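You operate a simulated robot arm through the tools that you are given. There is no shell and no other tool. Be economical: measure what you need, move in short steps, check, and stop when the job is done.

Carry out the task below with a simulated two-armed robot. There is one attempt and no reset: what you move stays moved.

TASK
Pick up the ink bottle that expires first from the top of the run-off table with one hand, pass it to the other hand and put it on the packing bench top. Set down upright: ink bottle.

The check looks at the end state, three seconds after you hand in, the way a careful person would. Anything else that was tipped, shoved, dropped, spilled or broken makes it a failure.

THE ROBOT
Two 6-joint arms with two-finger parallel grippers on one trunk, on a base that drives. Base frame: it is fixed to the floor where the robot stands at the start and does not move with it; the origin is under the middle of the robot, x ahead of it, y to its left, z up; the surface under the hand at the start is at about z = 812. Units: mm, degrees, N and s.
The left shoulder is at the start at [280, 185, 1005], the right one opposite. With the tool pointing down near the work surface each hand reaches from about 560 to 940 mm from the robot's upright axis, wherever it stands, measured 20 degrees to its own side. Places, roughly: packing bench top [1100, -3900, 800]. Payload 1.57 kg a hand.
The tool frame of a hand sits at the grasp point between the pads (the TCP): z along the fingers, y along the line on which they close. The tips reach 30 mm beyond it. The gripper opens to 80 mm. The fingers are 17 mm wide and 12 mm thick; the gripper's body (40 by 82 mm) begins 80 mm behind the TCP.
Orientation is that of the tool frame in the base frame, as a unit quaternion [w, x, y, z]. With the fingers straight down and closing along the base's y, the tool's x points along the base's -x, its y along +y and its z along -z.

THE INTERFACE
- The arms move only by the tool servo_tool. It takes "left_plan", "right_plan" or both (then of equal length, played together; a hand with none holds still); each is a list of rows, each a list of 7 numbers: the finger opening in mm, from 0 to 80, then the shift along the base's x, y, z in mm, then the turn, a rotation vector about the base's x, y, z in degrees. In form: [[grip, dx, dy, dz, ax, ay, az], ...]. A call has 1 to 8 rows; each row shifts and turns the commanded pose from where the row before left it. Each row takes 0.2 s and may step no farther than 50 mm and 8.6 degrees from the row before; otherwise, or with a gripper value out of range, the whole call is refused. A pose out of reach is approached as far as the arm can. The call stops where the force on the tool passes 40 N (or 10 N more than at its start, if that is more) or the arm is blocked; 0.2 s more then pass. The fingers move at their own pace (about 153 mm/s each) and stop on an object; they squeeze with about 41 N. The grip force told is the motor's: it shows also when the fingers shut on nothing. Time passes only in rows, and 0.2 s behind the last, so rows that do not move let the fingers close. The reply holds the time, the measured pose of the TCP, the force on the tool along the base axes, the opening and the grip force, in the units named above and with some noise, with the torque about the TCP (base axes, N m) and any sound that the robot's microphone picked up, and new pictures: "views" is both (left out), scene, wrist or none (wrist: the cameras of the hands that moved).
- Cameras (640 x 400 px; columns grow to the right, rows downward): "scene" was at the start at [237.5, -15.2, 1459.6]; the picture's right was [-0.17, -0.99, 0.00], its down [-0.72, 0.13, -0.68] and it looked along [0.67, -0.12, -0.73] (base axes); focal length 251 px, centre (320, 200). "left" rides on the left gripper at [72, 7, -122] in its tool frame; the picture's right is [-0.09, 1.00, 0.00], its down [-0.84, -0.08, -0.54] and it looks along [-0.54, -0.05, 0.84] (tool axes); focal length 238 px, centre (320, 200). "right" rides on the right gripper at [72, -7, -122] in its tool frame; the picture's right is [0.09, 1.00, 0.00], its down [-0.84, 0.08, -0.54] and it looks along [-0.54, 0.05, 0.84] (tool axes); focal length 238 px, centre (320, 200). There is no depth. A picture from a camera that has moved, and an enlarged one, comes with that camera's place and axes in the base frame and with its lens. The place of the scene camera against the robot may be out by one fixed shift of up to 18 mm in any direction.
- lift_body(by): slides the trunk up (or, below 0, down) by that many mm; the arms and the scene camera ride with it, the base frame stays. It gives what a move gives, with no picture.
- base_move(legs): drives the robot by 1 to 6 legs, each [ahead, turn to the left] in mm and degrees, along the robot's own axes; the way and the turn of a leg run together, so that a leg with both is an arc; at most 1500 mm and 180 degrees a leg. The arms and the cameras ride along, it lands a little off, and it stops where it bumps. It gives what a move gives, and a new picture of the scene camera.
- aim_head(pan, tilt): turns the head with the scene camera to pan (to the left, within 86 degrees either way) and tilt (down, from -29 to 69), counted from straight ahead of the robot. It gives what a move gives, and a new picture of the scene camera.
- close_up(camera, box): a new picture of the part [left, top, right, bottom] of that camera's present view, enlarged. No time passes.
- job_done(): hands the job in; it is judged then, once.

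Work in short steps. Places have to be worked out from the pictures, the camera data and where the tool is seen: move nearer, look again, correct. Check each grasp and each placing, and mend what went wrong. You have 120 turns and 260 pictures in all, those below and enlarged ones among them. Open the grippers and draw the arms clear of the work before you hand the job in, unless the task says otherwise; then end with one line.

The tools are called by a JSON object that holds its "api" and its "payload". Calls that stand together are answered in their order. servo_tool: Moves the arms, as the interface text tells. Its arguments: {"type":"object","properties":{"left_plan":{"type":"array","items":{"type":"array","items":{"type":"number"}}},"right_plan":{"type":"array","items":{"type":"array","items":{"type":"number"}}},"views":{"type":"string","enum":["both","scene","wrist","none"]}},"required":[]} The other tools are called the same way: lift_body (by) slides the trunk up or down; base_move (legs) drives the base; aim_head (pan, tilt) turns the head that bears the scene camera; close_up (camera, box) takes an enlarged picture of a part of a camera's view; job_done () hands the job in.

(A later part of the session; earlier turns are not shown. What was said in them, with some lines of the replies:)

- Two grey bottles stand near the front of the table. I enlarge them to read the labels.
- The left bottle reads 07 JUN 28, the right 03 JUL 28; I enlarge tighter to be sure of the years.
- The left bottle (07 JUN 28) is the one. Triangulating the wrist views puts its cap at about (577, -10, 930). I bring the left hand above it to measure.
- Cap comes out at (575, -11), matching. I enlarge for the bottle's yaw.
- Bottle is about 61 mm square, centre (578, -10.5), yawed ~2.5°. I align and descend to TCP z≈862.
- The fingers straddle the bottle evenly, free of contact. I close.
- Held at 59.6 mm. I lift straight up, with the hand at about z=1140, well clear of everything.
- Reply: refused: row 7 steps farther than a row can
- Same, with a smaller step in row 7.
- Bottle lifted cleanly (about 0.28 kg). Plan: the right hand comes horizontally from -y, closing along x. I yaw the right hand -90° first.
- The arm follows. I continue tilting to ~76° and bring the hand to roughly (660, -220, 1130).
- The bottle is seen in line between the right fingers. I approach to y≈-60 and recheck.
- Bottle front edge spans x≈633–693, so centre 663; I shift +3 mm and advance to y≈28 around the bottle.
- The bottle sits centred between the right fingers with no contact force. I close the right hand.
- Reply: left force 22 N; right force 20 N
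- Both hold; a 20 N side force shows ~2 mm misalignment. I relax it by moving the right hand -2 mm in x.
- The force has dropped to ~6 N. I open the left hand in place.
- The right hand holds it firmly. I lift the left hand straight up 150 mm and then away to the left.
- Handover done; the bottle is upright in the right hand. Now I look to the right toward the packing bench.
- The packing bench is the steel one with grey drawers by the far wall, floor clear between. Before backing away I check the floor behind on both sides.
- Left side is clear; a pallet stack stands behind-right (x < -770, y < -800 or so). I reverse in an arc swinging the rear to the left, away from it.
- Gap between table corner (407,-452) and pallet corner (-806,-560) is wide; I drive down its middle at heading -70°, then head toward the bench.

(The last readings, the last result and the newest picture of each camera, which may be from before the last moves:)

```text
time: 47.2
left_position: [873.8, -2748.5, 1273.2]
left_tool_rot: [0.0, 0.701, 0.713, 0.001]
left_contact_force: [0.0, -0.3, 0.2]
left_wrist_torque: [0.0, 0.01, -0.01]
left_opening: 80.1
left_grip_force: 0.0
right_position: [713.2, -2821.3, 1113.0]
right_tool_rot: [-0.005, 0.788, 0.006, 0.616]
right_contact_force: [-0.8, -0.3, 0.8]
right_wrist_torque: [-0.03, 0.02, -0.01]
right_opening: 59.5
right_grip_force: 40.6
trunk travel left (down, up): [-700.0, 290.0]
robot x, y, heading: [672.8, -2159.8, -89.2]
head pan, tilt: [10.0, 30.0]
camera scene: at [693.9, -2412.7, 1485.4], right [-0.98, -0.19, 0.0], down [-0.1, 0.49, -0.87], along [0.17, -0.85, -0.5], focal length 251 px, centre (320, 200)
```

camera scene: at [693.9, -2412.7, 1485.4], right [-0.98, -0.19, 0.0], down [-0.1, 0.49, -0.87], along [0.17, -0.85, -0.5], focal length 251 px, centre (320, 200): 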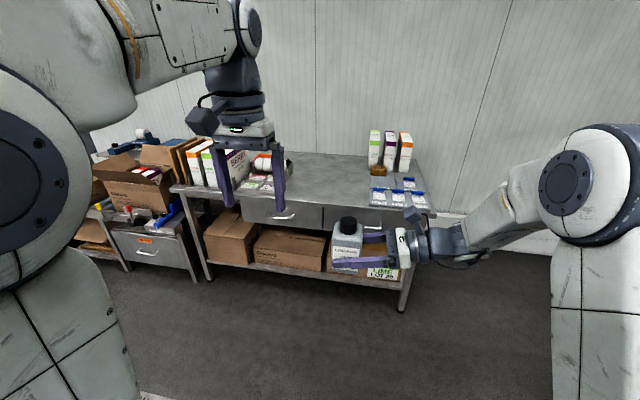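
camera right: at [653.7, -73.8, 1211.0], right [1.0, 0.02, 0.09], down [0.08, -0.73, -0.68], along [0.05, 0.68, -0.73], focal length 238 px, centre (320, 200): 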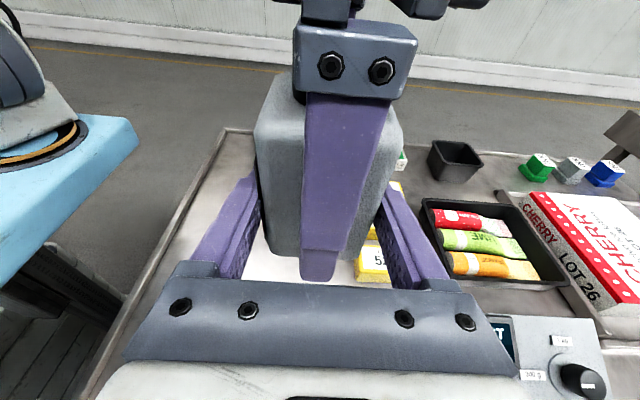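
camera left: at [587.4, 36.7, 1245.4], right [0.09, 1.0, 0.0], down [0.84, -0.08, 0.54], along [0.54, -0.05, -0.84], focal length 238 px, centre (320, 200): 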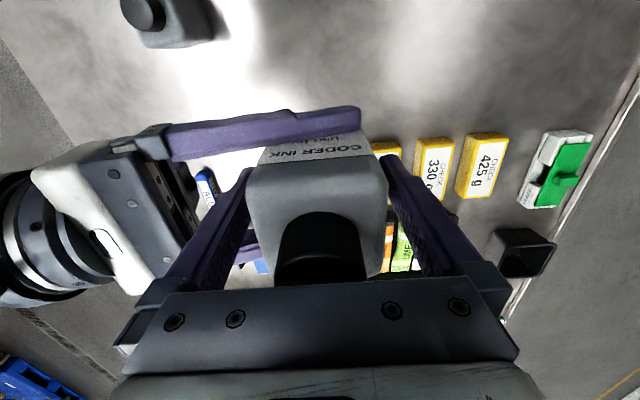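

Free bench area: x≈690–1150, front edge y≈-3506. I aim to place at about (1000, -3690). I shift sideways well clear of the bench, then face it.

{"api": "base_move", "payload": {"legs": [[0, 40.8], [455, 0], [0, -41.6], [350, 0]]}}

{"api": "aim_head", "payload": {"pan": 0, "tilt": 45}}

```text
time: 55.6
left_position: [1164.1, -3439.4, 1272.6]
left_tool_rot: [0.001, 0.707, 0.707, 0.0]
left_contact_force: [0.5, 0.0, 0.4]
left_wrist_torque: [-0.01, 0.01, 0.03]
left_opening: 79.9
left_grip_force: 0.0
right_position: [1002.9, -3508.6, 1113.1]
right_tool_rot: [0.0, 0.789, 0.0, 0.615]
right_contact_force: [-0.4, 0.5, 0.2]
right_wrist_torque: [0.01, 0.01, -0.01]
right_opening: 59.8
right_grip_force: 40.5
trunk travel left (down, up): [-700.0, 290.0]
robot x, y, heading: [973.3, -2852.1, -89.7]
head pan, tilt: [10.0, 30.0]
camera scene: at [990.4, -3100.5, 1485.4], right [-0.98, -0.17, 0.0], down [-0.09, 0.49, -0.87], along [0.15, -0.85, -0.5], focal length 251 px, centre (320, 200)
```

scene: 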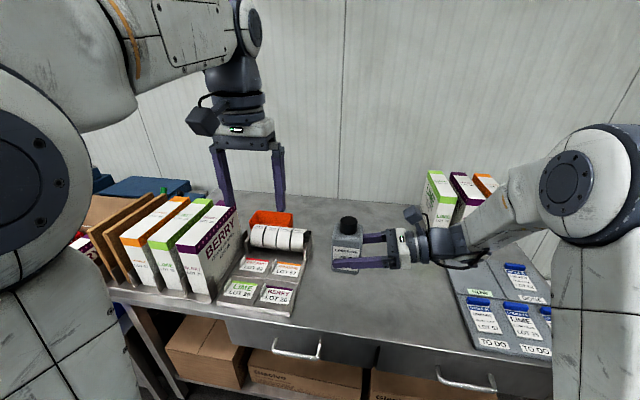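

```text
time: 56.4
left_position: [1162.6, -3438.7, 1273.0]
left_tool_rot: [0.0, 0.707, 0.707, 0.0]
left_contact_force: [0.7, 0.2, -0.3]
left_wrist_torque: [0.02, 0.01, -0.02]
left_opening: 80.1
left_grip_force: 0.1
right_position: [1001.8, -3509.7, 1112.8]
right_tool_rot: [0.0, 0.788, 0.0, 0.615]
right_contact_force: [-1.1, -0.1, -0.4]
right_wrist_torque: [-0.01, 0.01, 0.0]
right_opening: 59.6
right_grip_force: 41.2
trunk travel left (down, up): [-700.0, 290.0]
robot x, y, heading: [976.3, -2848.4, -90.0]
head pan, tilt: [0.0, 45.0]
camera scene: at [974.6, -3093.1, 1462.9], right [-1.0, 0.0, 0.0], down [0.0, 0.71, -0.71], along [0.0, -0.71, -0.71], focal length 251 px, centre (320, 200)
```

scene: 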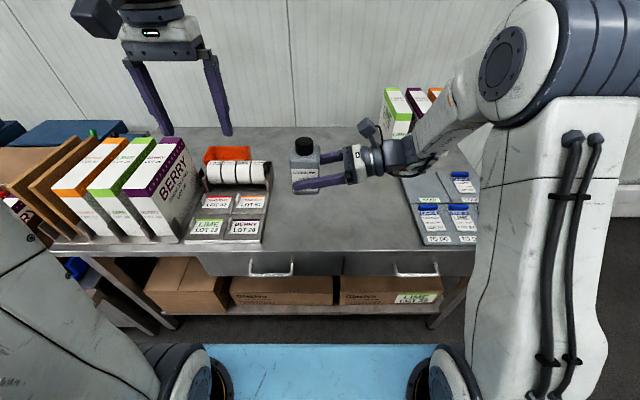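

Free spot confirmed between the label rack (x≈1150) and the clip sheets (x≈660); front edge y≈-3529. I drive 130 mm further in.

{"api": "base_move", "payload": {"legs": [[130, 0]]}}

```text
time: 57.6
left_position: [1163.8, -3570.1, 1274.3]
left_tool_rot: [0.0, 0.708, 0.707, 0.0]
left_contact_force: [-0.4, 0.9, 0.0]
left_wrist_torque: [-0.01, 0.0, 0.0]
left_opening: 80.0
left_grip_force: 0.0
right_position: [1001.9, -3640.2, 1113.3]
right_tool_rot: [0.001, 0.788, -0.001, 0.616]
right_contact_force: [1.0, -0.1, -0.9]
right_wrist_torque: [-0.03, 0.0, -0.08]
right_opening: 60.0
right_grip_force: 41.0
trunk travel left (down, up): [-700.0, 290.0]
robot x, y, heading: [978.2, -2977.8, -89.7]
head pan, tilt: [0.0, 45.0]
camera scene: at [974.8, -3224.0, 1462.9], right [-1.0, 0.0, 0.0], down [0.0, 0.71, -0.71], along [0.0, -0.71, -0.71], focal length 251 px, centre (320, 200)
```

scene: 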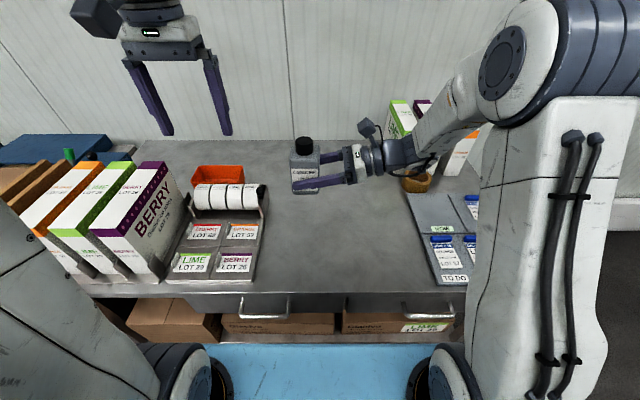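

I lower in steps, shifting 30 mm further onto the bench, and watch the forearm.

{"api": "servo_tool", "payload": {"right_plan": [[50, 0, -15, -40, 0, 0, 0], [50, 0, -15, -40, 0, 0, 0], [50, 0, 0, -45, 0, 0, 0], [50, 0, 0, -45, 0, 0, 0], [50, 0, 0, 0, 0, 0, 0]]}}

```text
time: 58.8
left_position: [1162.8, -3571.0, 1274.1]
left_tool_rot: [0.0, 0.708, 0.707, 0.0]
left_contact_force: [-0.5, -0.5, 0.4]
left_wrist_torque: [0.02, -0.02, -0.02]
left_opening: 80.0
left_grip_force: 0.1
right_position: [1003.4, -3670.2, 942.1]
right_tool_rot: [0.0, 0.788, 0.0, 0.615]
right_contact_force: [0.8, -0.3, 0.0]
right_wrist_torque: [0.0, 0.01, 0.01]
right_opening: 59.6
right_grip_force: 41.0
trunk travel left (down, up): [-700.0, 290.0]
robot x, y, heading: [976.4, -2981.1, -89.9]
head pan, tilt: [0.0, 45.0]
camera scene: at [974.7, -3224.6, 1462.7], right [-1.0, 0.0, 0.0], down [0.0, 0.71, -0.71], along [0.0, -0.71, -0.71], focal length 251 px, centre (320, 200)
camera right: at [903.7, -3663.1, 1040.7], right [0.02, -1.0, 0.09], down [-0.73, -0.08, -0.68], along [0.68, -0.05, -0.73], focal length 238 px, centre (320, 200)
```

scene: 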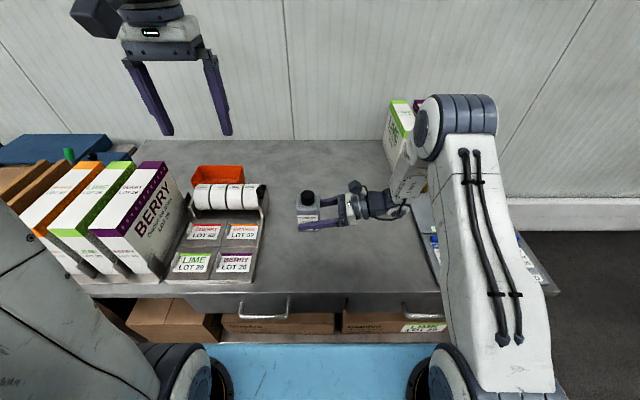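
right: 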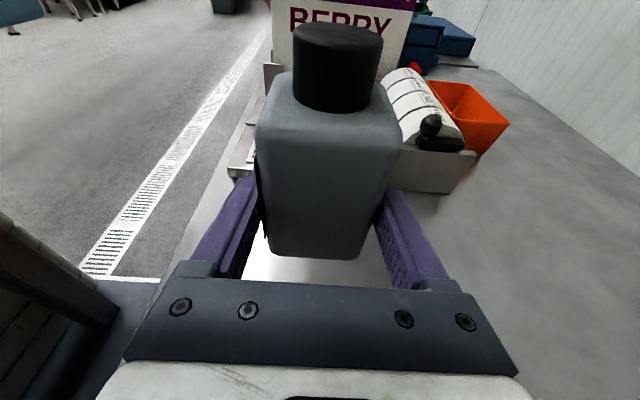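

Close-up of the elbow region to check clearance to the cartons at the back right.

{"api": "close_up", "payload": {"camera": "scene", "box": [340, 80, 560, 290]}}

{"api": "aim_head", "payload": {"pan": -25, "tilt": 35}}

```text
1.90 times, centred on (450, 185) of scene
camera zoom: at [974.7, -3224.6, 1462.7], right [-1.0, 0.0, 0.0], down [0.0, 0.71, -0.71], along [0.0, -0.71, -0.71], focal length 479 px, centre (72, 229)
```

zoom: 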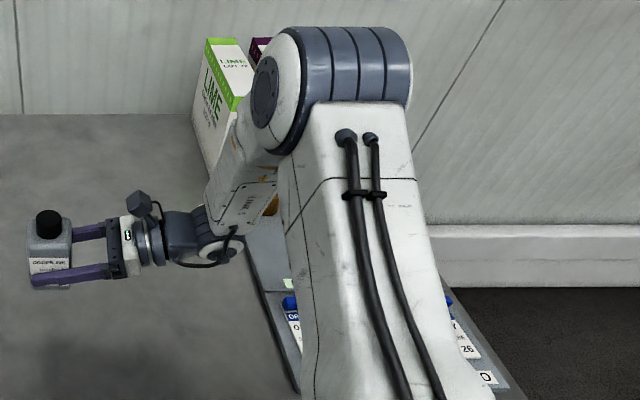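

```text
time: 59.7
left_position: [1163.1, -3570.9, 1273.7]
left_tool_rot: [0.0, 0.708, 0.707, 0.0]
left_contact_force: [0.7, 0.0, 0.1]
left_wrist_torque: [0.02, 0.01, -0.03]
left_opening: 79.9
left_grip_force: 0.0
right_position: [1002.0, -3669.5, 942.7]
right_tool_rot: [0.0, 0.788, 0.0, 0.616]
right_contact_force: [0.2, 0.0, -0.6]
right_wrist_torque: [-0.02, 0.0, 0.02]
right_opening: 59.6
right_grip_force: 40.9
trunk travel left (down, up): [-700.0, 290.0]
robot x, y, heading: [975.0, -2980.2, -90.1]
head pan, tilt: [-25.0, 35.0]
camera scene: at [937.6, -3223.0, 1477.6], right [-0.91, 0.42, 0.0], down [0.24, 0.52, -0.82], along [-0.34, -0.74, -0.57], focal length 251 px, centre (320, 200)
```

scene: 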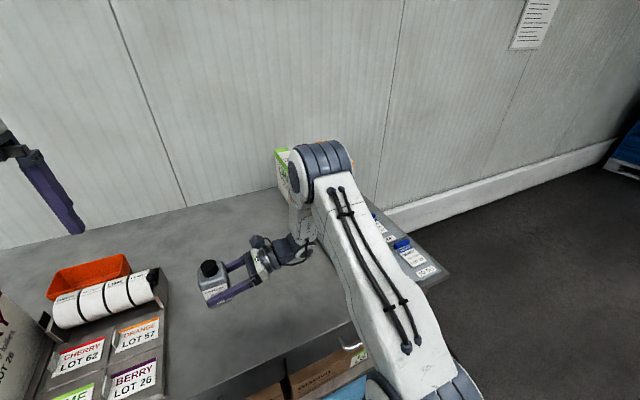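

The elbow sits high (z≈1300), well away from the cartons. I lower further to TCP z≈862.

{"api": "servo_tool", "payload": {"right_plan": [[50, 0, 0, -35, 0, 0, 0], [50, 0, 0, -30, 0, 0, 0], [50, 0, 0, -15, 0, 0, 0], [50, 0, 0, 0, 0, 0, 0]]}}

{"api": "aim_head", "payload": {"pan": 0, "tilt": 50}}

```text
time: 60.7
left_position: [1162.6, -3569.7, 1272.9]
left_tool_rot: [0.0, 0.707, 0.707, 0.0]
left_contact_force: [0.5, 0.3, 0.0]
left_wrist_torque: [-0.01, 0.0, 0.0]
left_opening: 80.2
left_grip_force: 0.1
right_position: [1002.6, -3670.6, 862.6]
right_tool_rot: [0.0, 0.788, 0.0, 0.616]
right_contact_force: [-1.0, 0.2, 0.2]
right_wrist_torque: [0.02, -0.01, -0.02]
right_opening: 60.1
right_grip_force: 41.5
trunk travel left (down, up): [-700.0, 290.0]
robot x, y, heading: [974.8, -2978.5, -90.1]
head pan, tilt: [-25.0, 35.0]
camera scene: at [937.5, -3223.0, 1477.6], right [-0.91, 0.42, 0.0], down [0.24, 0.52, -0.82], along [-0.35, -0.74, -0.57], focal length 251 px, centre (320, 200)
camera right: at [903.3, -3663.2, 960.3], right [0.02, -1.0, 0.09], down [-0.73, -0.08, -0.68], along [0.68, -0.05, -0.73], focal length 238 px, centre (320, 200)
```

scene: 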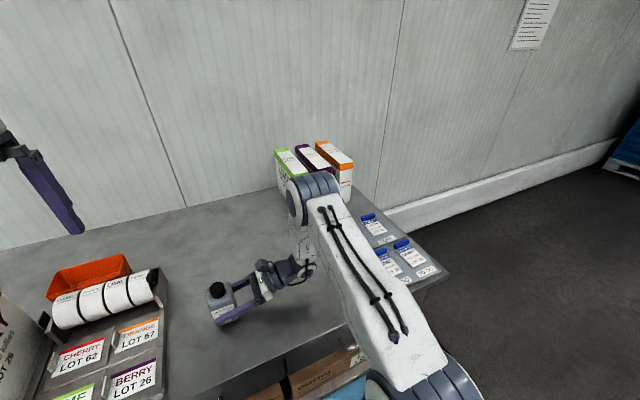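
right: 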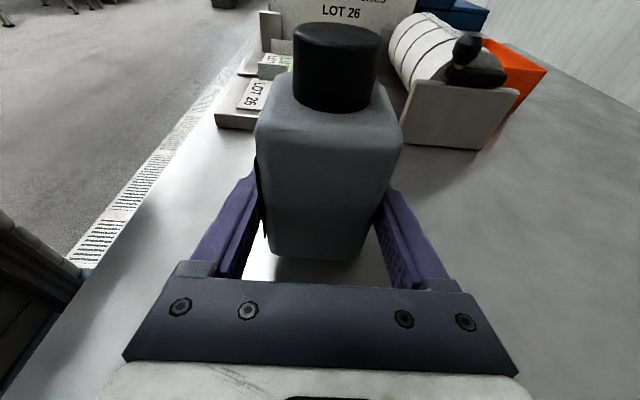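

```text
time: 61.6
left_position: [1164.3, -3570.7, 1274.4]
left_tool_rot: [0.0, 0.707, 0.707, 0.0]
left_contact_force: [0.4, -0.1, -0.8]
left_wrist_torque: [0.01, 0.0, 0.0]
left_opening: 80.0
left_grip_force: 0.1
right_position: [1002.9, -3669.8, 862.5]
right_tool_rot: [0.0, 0.788, 0.0, 0.616]
right_contact_force: [-1.4, 1.1, -0.2]
right_wrist_torque: [-0.01, 0.01, -0.02]
right_opening: 59.8
right_grip_force: 41.2
trunk travel left (down, up): [-700.0, 290.0]
robot x, y, heading: [977.5, -2979.1, -90.0]
head pan, tilt: [0.0, 50.0]
camera scene: at [974.7, -3220.1, 1455.9], right [-1.0, 0.0, 0.0], down [0.0, 0.77, -0.64], along [0.0, -0.64, -0.77], focal length 251 px, centre (320, 200)
```

scene: 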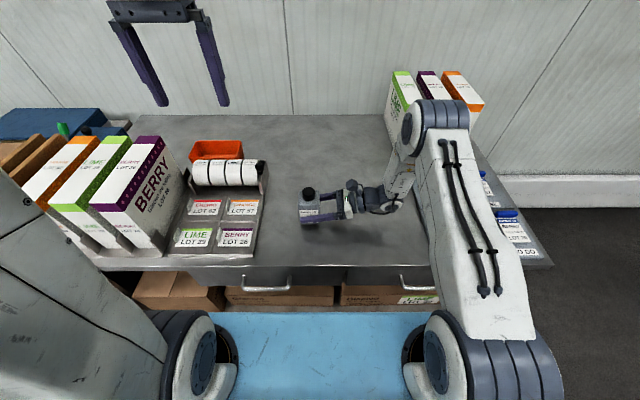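

Clear all round. I lower gently toward contact, expected near TCP z≈840.

{"api": "servo_tool", "payload": {"right_plan": [[50, 0, 0, -10, 0, 0, 0], [50, 0, 0, -5, 0, 0, 0], [50, 0, 0, -3, 0, 0, 0], [50, 0, 0, 0, 0, 0, 0]], "views": "none"}}

{"api": "servo_tool", "payload": {"right_plan": [[50, 0, 0, -2, 0, 0, 0], [50, 0, 0, 0, 0, 0, 0]], "views": "none"}}

```text
time: 62.6
left_position: [1163.1, -3570.6, 1273.9]
left_tool_rot: [0.0, 0.707, 0.707, 0.0]
left_contact_force: [0.1, 0.0, 0.6]
left_wrist_torque: [-0.01, 0.01, -0.01]
left_opening: 80.1
left_grip_force: 0.1
right_position: [1002.9, -3669.9, 844.4]
right_tool_rot: [-0.001, 0.788, 0.001, 0.616]
right_contact_force: [-0.1, 0.3, 0.5]
right_wrist_torque: [0.02, -0.01, 0.0]
right_opening: 59.5
right_grip_force: 41.2
trunk travel left (down, up): [-700.0, 290.0]
robot x, y, heading: [970.4, -2982.4, -90.1]
head pan, tilt: [0.0, 50.0]
```

```text
time: 63.2
left_position: [1163.7, -3570.2, 1273.1]
left_tool_rot: [0.0, 0.707, 0.707, 0.0]
left_contact_force: [-0.6, 0.4, -0.3]
left_wrist_torque: [-0.06, -0.01, -0.02]
left_opening: 79.8
left_grip_force: 0.1
right_position: [1002.3, -3669.4, 842.6]
right_tool_rot: [0.0, 0.788, 0.0, 0.616]
right_contact_force: [0.2, -0.8, -0.4]
right_wrist_torque: [0.03, 0.0, -0.01]
right_opening: 59.8
right_grip_force: 40.9
trunk travel left (down, up): [-700.0, 290.0]
robot x, y, heading: [975.1, -2979.3, -89.7]
head pan, tilt: [0.0, 50.0]
```

No contact yet; continue in 1.5–2 mm steps.

{"api": "servo_tool", "payload": {"right_plan": [[50, 0, 0, -2, 0, 0, 0], [50, 0, 0, 0, 0, 0, 0]], "views": "none"}}

{"api": "servo_tool", "payload": {"right_plan": [[50, 0, 0, -1.5, 0, 0, 0], [50, 0, 0, 0, 0, 0, 0]], "views": "wrist"}}

```text
time: 63.8
left_position: [1163.1, -3569.5, 1273.4]
left_tool_rot: [0.0, 0.707, 0.707, 0.0]
left_contact_force: [-0.1, -0.4, -0.1]
left_wrist_torque: [-0.03, -0.01, -0.01]
left_opening: 79.9
left_grip_force: 0.1
right_position: [1001.9, -3669.7, 841.4]
right_tool_rot: [-0.001, 0.787, 0.0, 0.616]
right_contact_force: [-0.7, 0.5, 1.1]
right_wrist_torque: [-0.02, 0.02, -0.04]
right_opening: 59.5
right_grip_force: 40.9
trunk travel left (down, up): [-700.0, 290.0]
robot x, y, heading: [973.0, -2982.3, -90.0]
head pan, tilt: [0.0, 50.0]
```

```text
time: 64.4
left_position: [1163.0, -3570.3, 1274.5]
left_tool_rot: [0.0, 0.706, 0.708, 0.0]
left_contact_force: [-0.5, 0.4, 0.1]
left_wrist_torque: [0.01, -0.01, 0.0]
left_opening: 79.9
left_grip_force: 0.0
right_position: [1002.2, -3670.3, 839.1]
right_tool_rot: [0.0, 0.788, 0.0, 0.615]
right_contact_force: [0.2, 1.3, -0.3]
right_wrist_torque: [0.0, 0.05, 0.01]
right_opening: 59.6
right_grip_force: 40.8
trunk travel left (down, up): [-700.0, 290.0]
robot x, y, heading: [974.5, -2981.4, -89.8]
head pan, tilt: [0.0, 50.0]
camera right: at [903.1, -3662.8, 937.7], right [0.02, -1.0, 0.09], down [-0.73, -0.08, -0.68], along [0.69, -0.05, -0.73], focal length 238 px, centre (320, 200)
```

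right: 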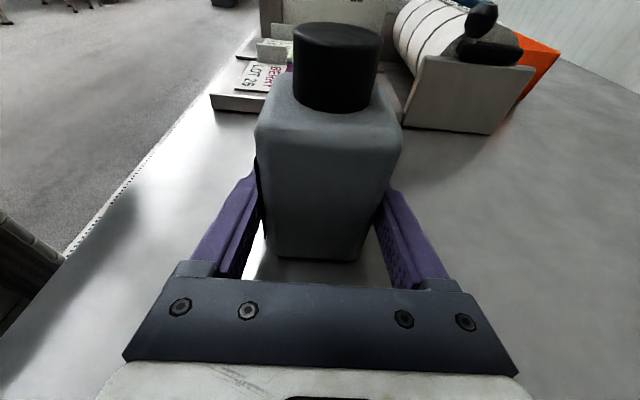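

Still no contact; I keep stepping down.

{"api": "servo_tool", "payload": {"right_plan": [[50, 0, 0, -1.5, 0, 0, 0], [50, 0, 0, 0, 0, 0, 0]], "views": "none"}}

{"api": "servo_tool", "payload": {"right_plan": [[50, 0, 0, -1.5, 0, 0, 0], [50, 0, 0, 0, 0, 0, 0]], "views": "none"}}

```text
time: 65.0
left_position: [1164.4, -3569.6, 1273.5]
left_tool_rot: [0.0, 0.707, 0.707, 0.0]
left_contact_force: [-1.1, 0.0, 0.0]
left_wrist_torque: [0.01, -0.02, -0.02]
left_opening: 80.1
left_grip_force: 0.0
right_position: [1002.3, -3668.1, 840.1]
right_tool_rot: [0.0, 0.787, 0.001, 0.616]
right_contact_force: [-0.7, 1.1, 14.8]
right_wrist_torque: [0.37, 0.47, -0.01]
right_opening: 59.9
right_grip_force: 40.6
trunk travel left (down, up): [-700.0, 290.0]
robot x, y, heading: [973.5, -2982.7, -89.9]
head pan, tilt: [0.0, 50.0]
```

```text
time: 65.6
left_position: [1163.0, -3569.6, 1274.7]
left_tool_rot: [0.0, 0.707, 0.707, 0.001]
left_contact_force: [1.1, -0.8, -0.9]
left_wrist_torque: [0.04, -0.02, -0.04]
left_opening: 80.1
left_grip_force: 0.2
right_position: [1002.3, -3670.7, 839.7]
right_tool_rot: [0.001, 0.786, 0.001, 0.618]
right_contact_force: [-1.7, 1.7, 27.7]
right_wrist_torque: [0.19, 0.44, 0.1]
right_opening: 59.7
right_grip_force: 41.3
trunk travel left (down, up): [-700.0, 290.0]
robot x, y, heading: [973.0, -2982.0, -89.7]
head pan, tilt: [0.0, 50.0]
```

Contact with the bench (28 N). I ease off 1 mm, then open the fingers.

{"api": "servo_tool", "payload": {"right_plan": [[50, 0, 0, 1.5, 0, 0, 0], [50, 0, 0, 0, 0, 0, 0], [66, 0, 0, 0, 0, 0, 0], [80, 0, 0, 0, 0, 0, 0], [80, 0, 0, 0, 0, 0, 0]]}}

```text
time: 66.8
left_position: [1162.7, -3571.1, 1273.4]
left_tool_rot: [0.0, 0.707, 0.708, 0.0]
left_contact_force: [0.2, 1.1, 0.1]
left_wrist_torque: [0.0, 0.03, 0.02]
left_opening: 80.0
left_grip_force: 0.1
right_position: [1002.2, -3671.0, 838.2]
right_tool_rot: [0.0, 0.788, 0.0, 0.615]
right_contact_force: [0.0, -0.7, 0.1]
right_wrist_torque: [-0.03, -0.04, 0.0]
right_opening: 80.2
right_grip_force: 0.1
trunk travel left (down, up): [-700.0, 290.0]
robot x, y, heading: [975.9, -2984.2, -89.9]
head pan, tilt: [0.0, 50.0]
camera scene: at [974.8, -3220.0, 1455.9], right [-1.0, 0.0, 0.0], down [0.0, 0.77, -0.64], along [0.0, -0.64, -0.77], focal length 251 px, centre (320, 200)
camera right: at [902.9, -3663.0, 935.8], right [0.02, -1.0, 0.09], down [-0.73, -0.08, -0.68], along [0.68, -0.05, -0.73], focal length 238 px, centre (320, 200)
```

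scene: 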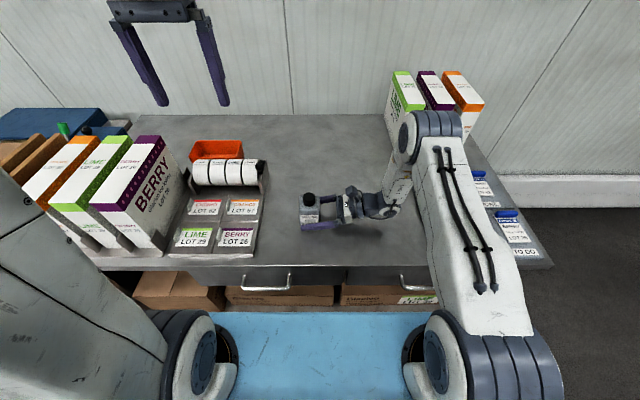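
right: 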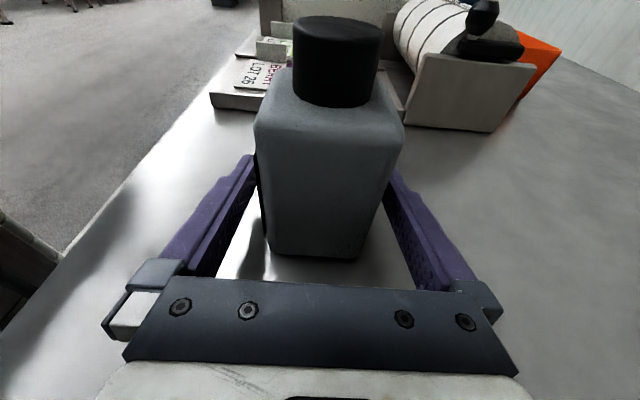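

Bottle stands freely. I withdraw along the tool axis 100 mm, then rise.

{"api": "servo_tool", "payload": {"right_plan": [[80, -20, 0, 5, 0, 0, 0], [80, -20, 0, 5, 0, 0, 0], [80, -20, 0, 5, 0, 0, 0], [80, -20, 0, 6, 0, 0, 0], [80, -20, 0, 8, 0, 0, 0], [80, 0, 15, 30, 0, 0, 0], [80, 0, 20, 40, 0, 0, 0], [80, 0, 20, 40, 0, 0, 0]]}}

```text
time: 68.6
left_position: [1164.9, -3570.8, 1272.6]
left_tool_rot: [0.0, 0.708, 0.707, 0.001]
left_contact_force: [-1.4, 0.4, -0.2]
left_wrist_torque: [0.01, 0.01, 0.0]
left_opening: 79.9
left_grip_force: 0.1
right_position: [903.0, -3615.1, 978.0]
right_tool_rot: [0.0, 0.788, 0.0, 0.616]
right_contact_force: [0.6, -0.3, 0.8]
right_wrist_torque: [-0.01, 0.0, 0.01]
right_opening: 80.0
right_grip_force: 0.0
trunk travel left (down, up): [-700.0, 290.0]
robot x, y, heading: [977.3, -2980.2, -89.6]
head pan, tilt: [0.0, 50.0]
camera scene: at [974.7, -3220.3, 1455.8], right [-1.0, 0.0, 0.0], down [0.0, 0.77, -0.64], along [0.0, -0.64, -0.77], focal length 251 px, centre (320, 200)
camera right: at [804.0, -3608.0, 1076.0], right [0.02, -1.0, 0.09], down [-0.73, -0.08, -0.68], along [0.68, -0.05, -0.73], focal length 238 px, centre (320, 200)
```

scene: 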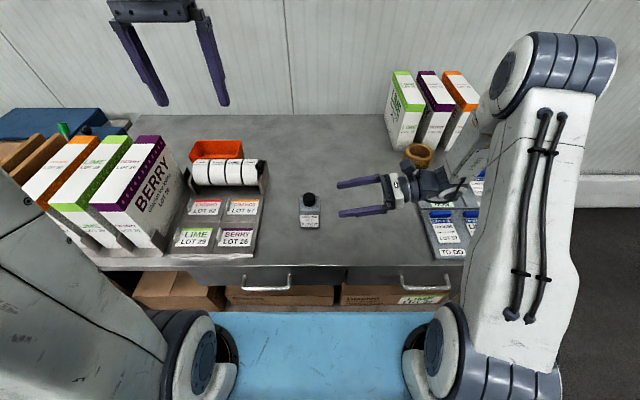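
right: 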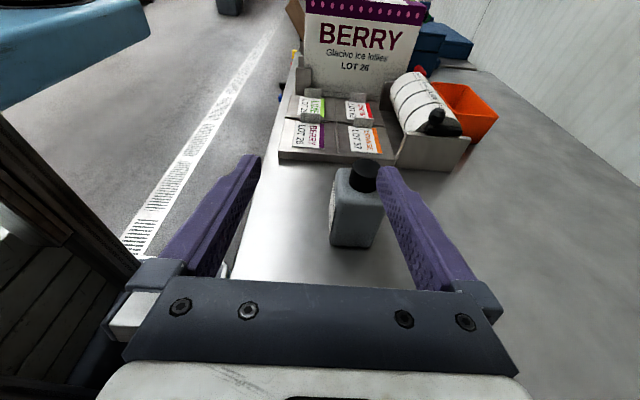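

The bottle stands upright and alone on the bench. I raise the right hand further and back the robot off a little.

{"api": "servo_tool", "payload": {"right_plan": [[80, 0, 10, 45, 0, 0, 0], [80, 0, 10, 45, 0, 0, 0], [80, 0, 10, 45, 0, 0, 0], [80, 0, 0, 0, 0, 0, 0]], "views": "none"}}

{"api": "base_move", "payload": {"legs": [[-250, 0]]}}

```text
time: 69.6
left_position: [1164.0, -3570.1, 1274.4]
left_tool_rot: [-0.001, 0.707, 0.707, 0.0]
left_contact_force: [0.0, 0.9, -0.4]
left_wrist_torque: [-0.03, 0.01, -0.01]
left_opening: 80.1
left_grip_force: 0.0
right_position: [902.9, -3584.9, 1114.2]
right_tool_rot: [0.0, 0.788, 0.0, 0.616]
right_contact_force: [1.0, 0.4, 0.7]
right_wrist_torque: [0.0, 0.03, -0.01]
right_opening: 80.0
right_grip_force: 0.2
trunk travel left (down, up): [-700.0, 290.0]
robot x, y, heading: [976.2, -2981.1, -89.9]
head pan, tilt: [0.0, 50.0]
```

```text
time: 71.4
left_position: [1163.3, -3320.9, 1274.1]
left_tool_rot: [0.0, 0.707, 0.707, 0.0]
left_contact_force: [0.0, -0.5, -0.7]
left_wrist_torque: [0.04, 0.0, 0.01]
left_opening: 80.1
left_grip_force: 0.0
right_position: [903.1, -3335.6, 1113.7]
right_tool_rot: [0.0, 0.788, -0.001, 0.615]
right_contact_force: [-0.4, -0.4, 0.2]
right_wrist_torque: [-0.01, 0.0, 0.0]
right_opening: 80.1
right_grip_force: 0.0
trunk travel left (down, up): [-700.0, 290.0]
robot x, y, heading: [971.0, -2733.2, -89.8]
head pan, tilt: [0.0, 50.0]
camera scene: at [974.6, -2969.7, 1455.9], right [-1.0, 0.0, 0.0], down [0.0, 0.77, -0.64], along [0.0, -0.64, -0.77], focal length 251 px, centre (320, 200)
```

scene: 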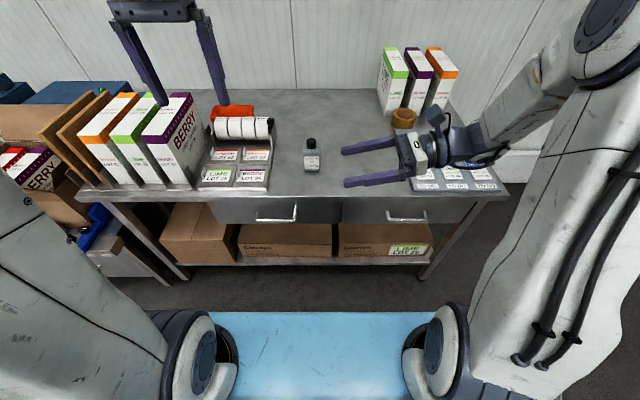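

The bottle is upright on the bench, nothing else is disturbed, and both hands are open and clear. Handing in.

{"api": "job_done", "payload": {}}

```text
The job is handed in.
```

The ink bottle that expires first (use by 07 JUN 28; the other is 03 JUL 28) was picked up with the left hand, passed to the right, and now stands upright on the packing bench. I saw nothing else disturbed.
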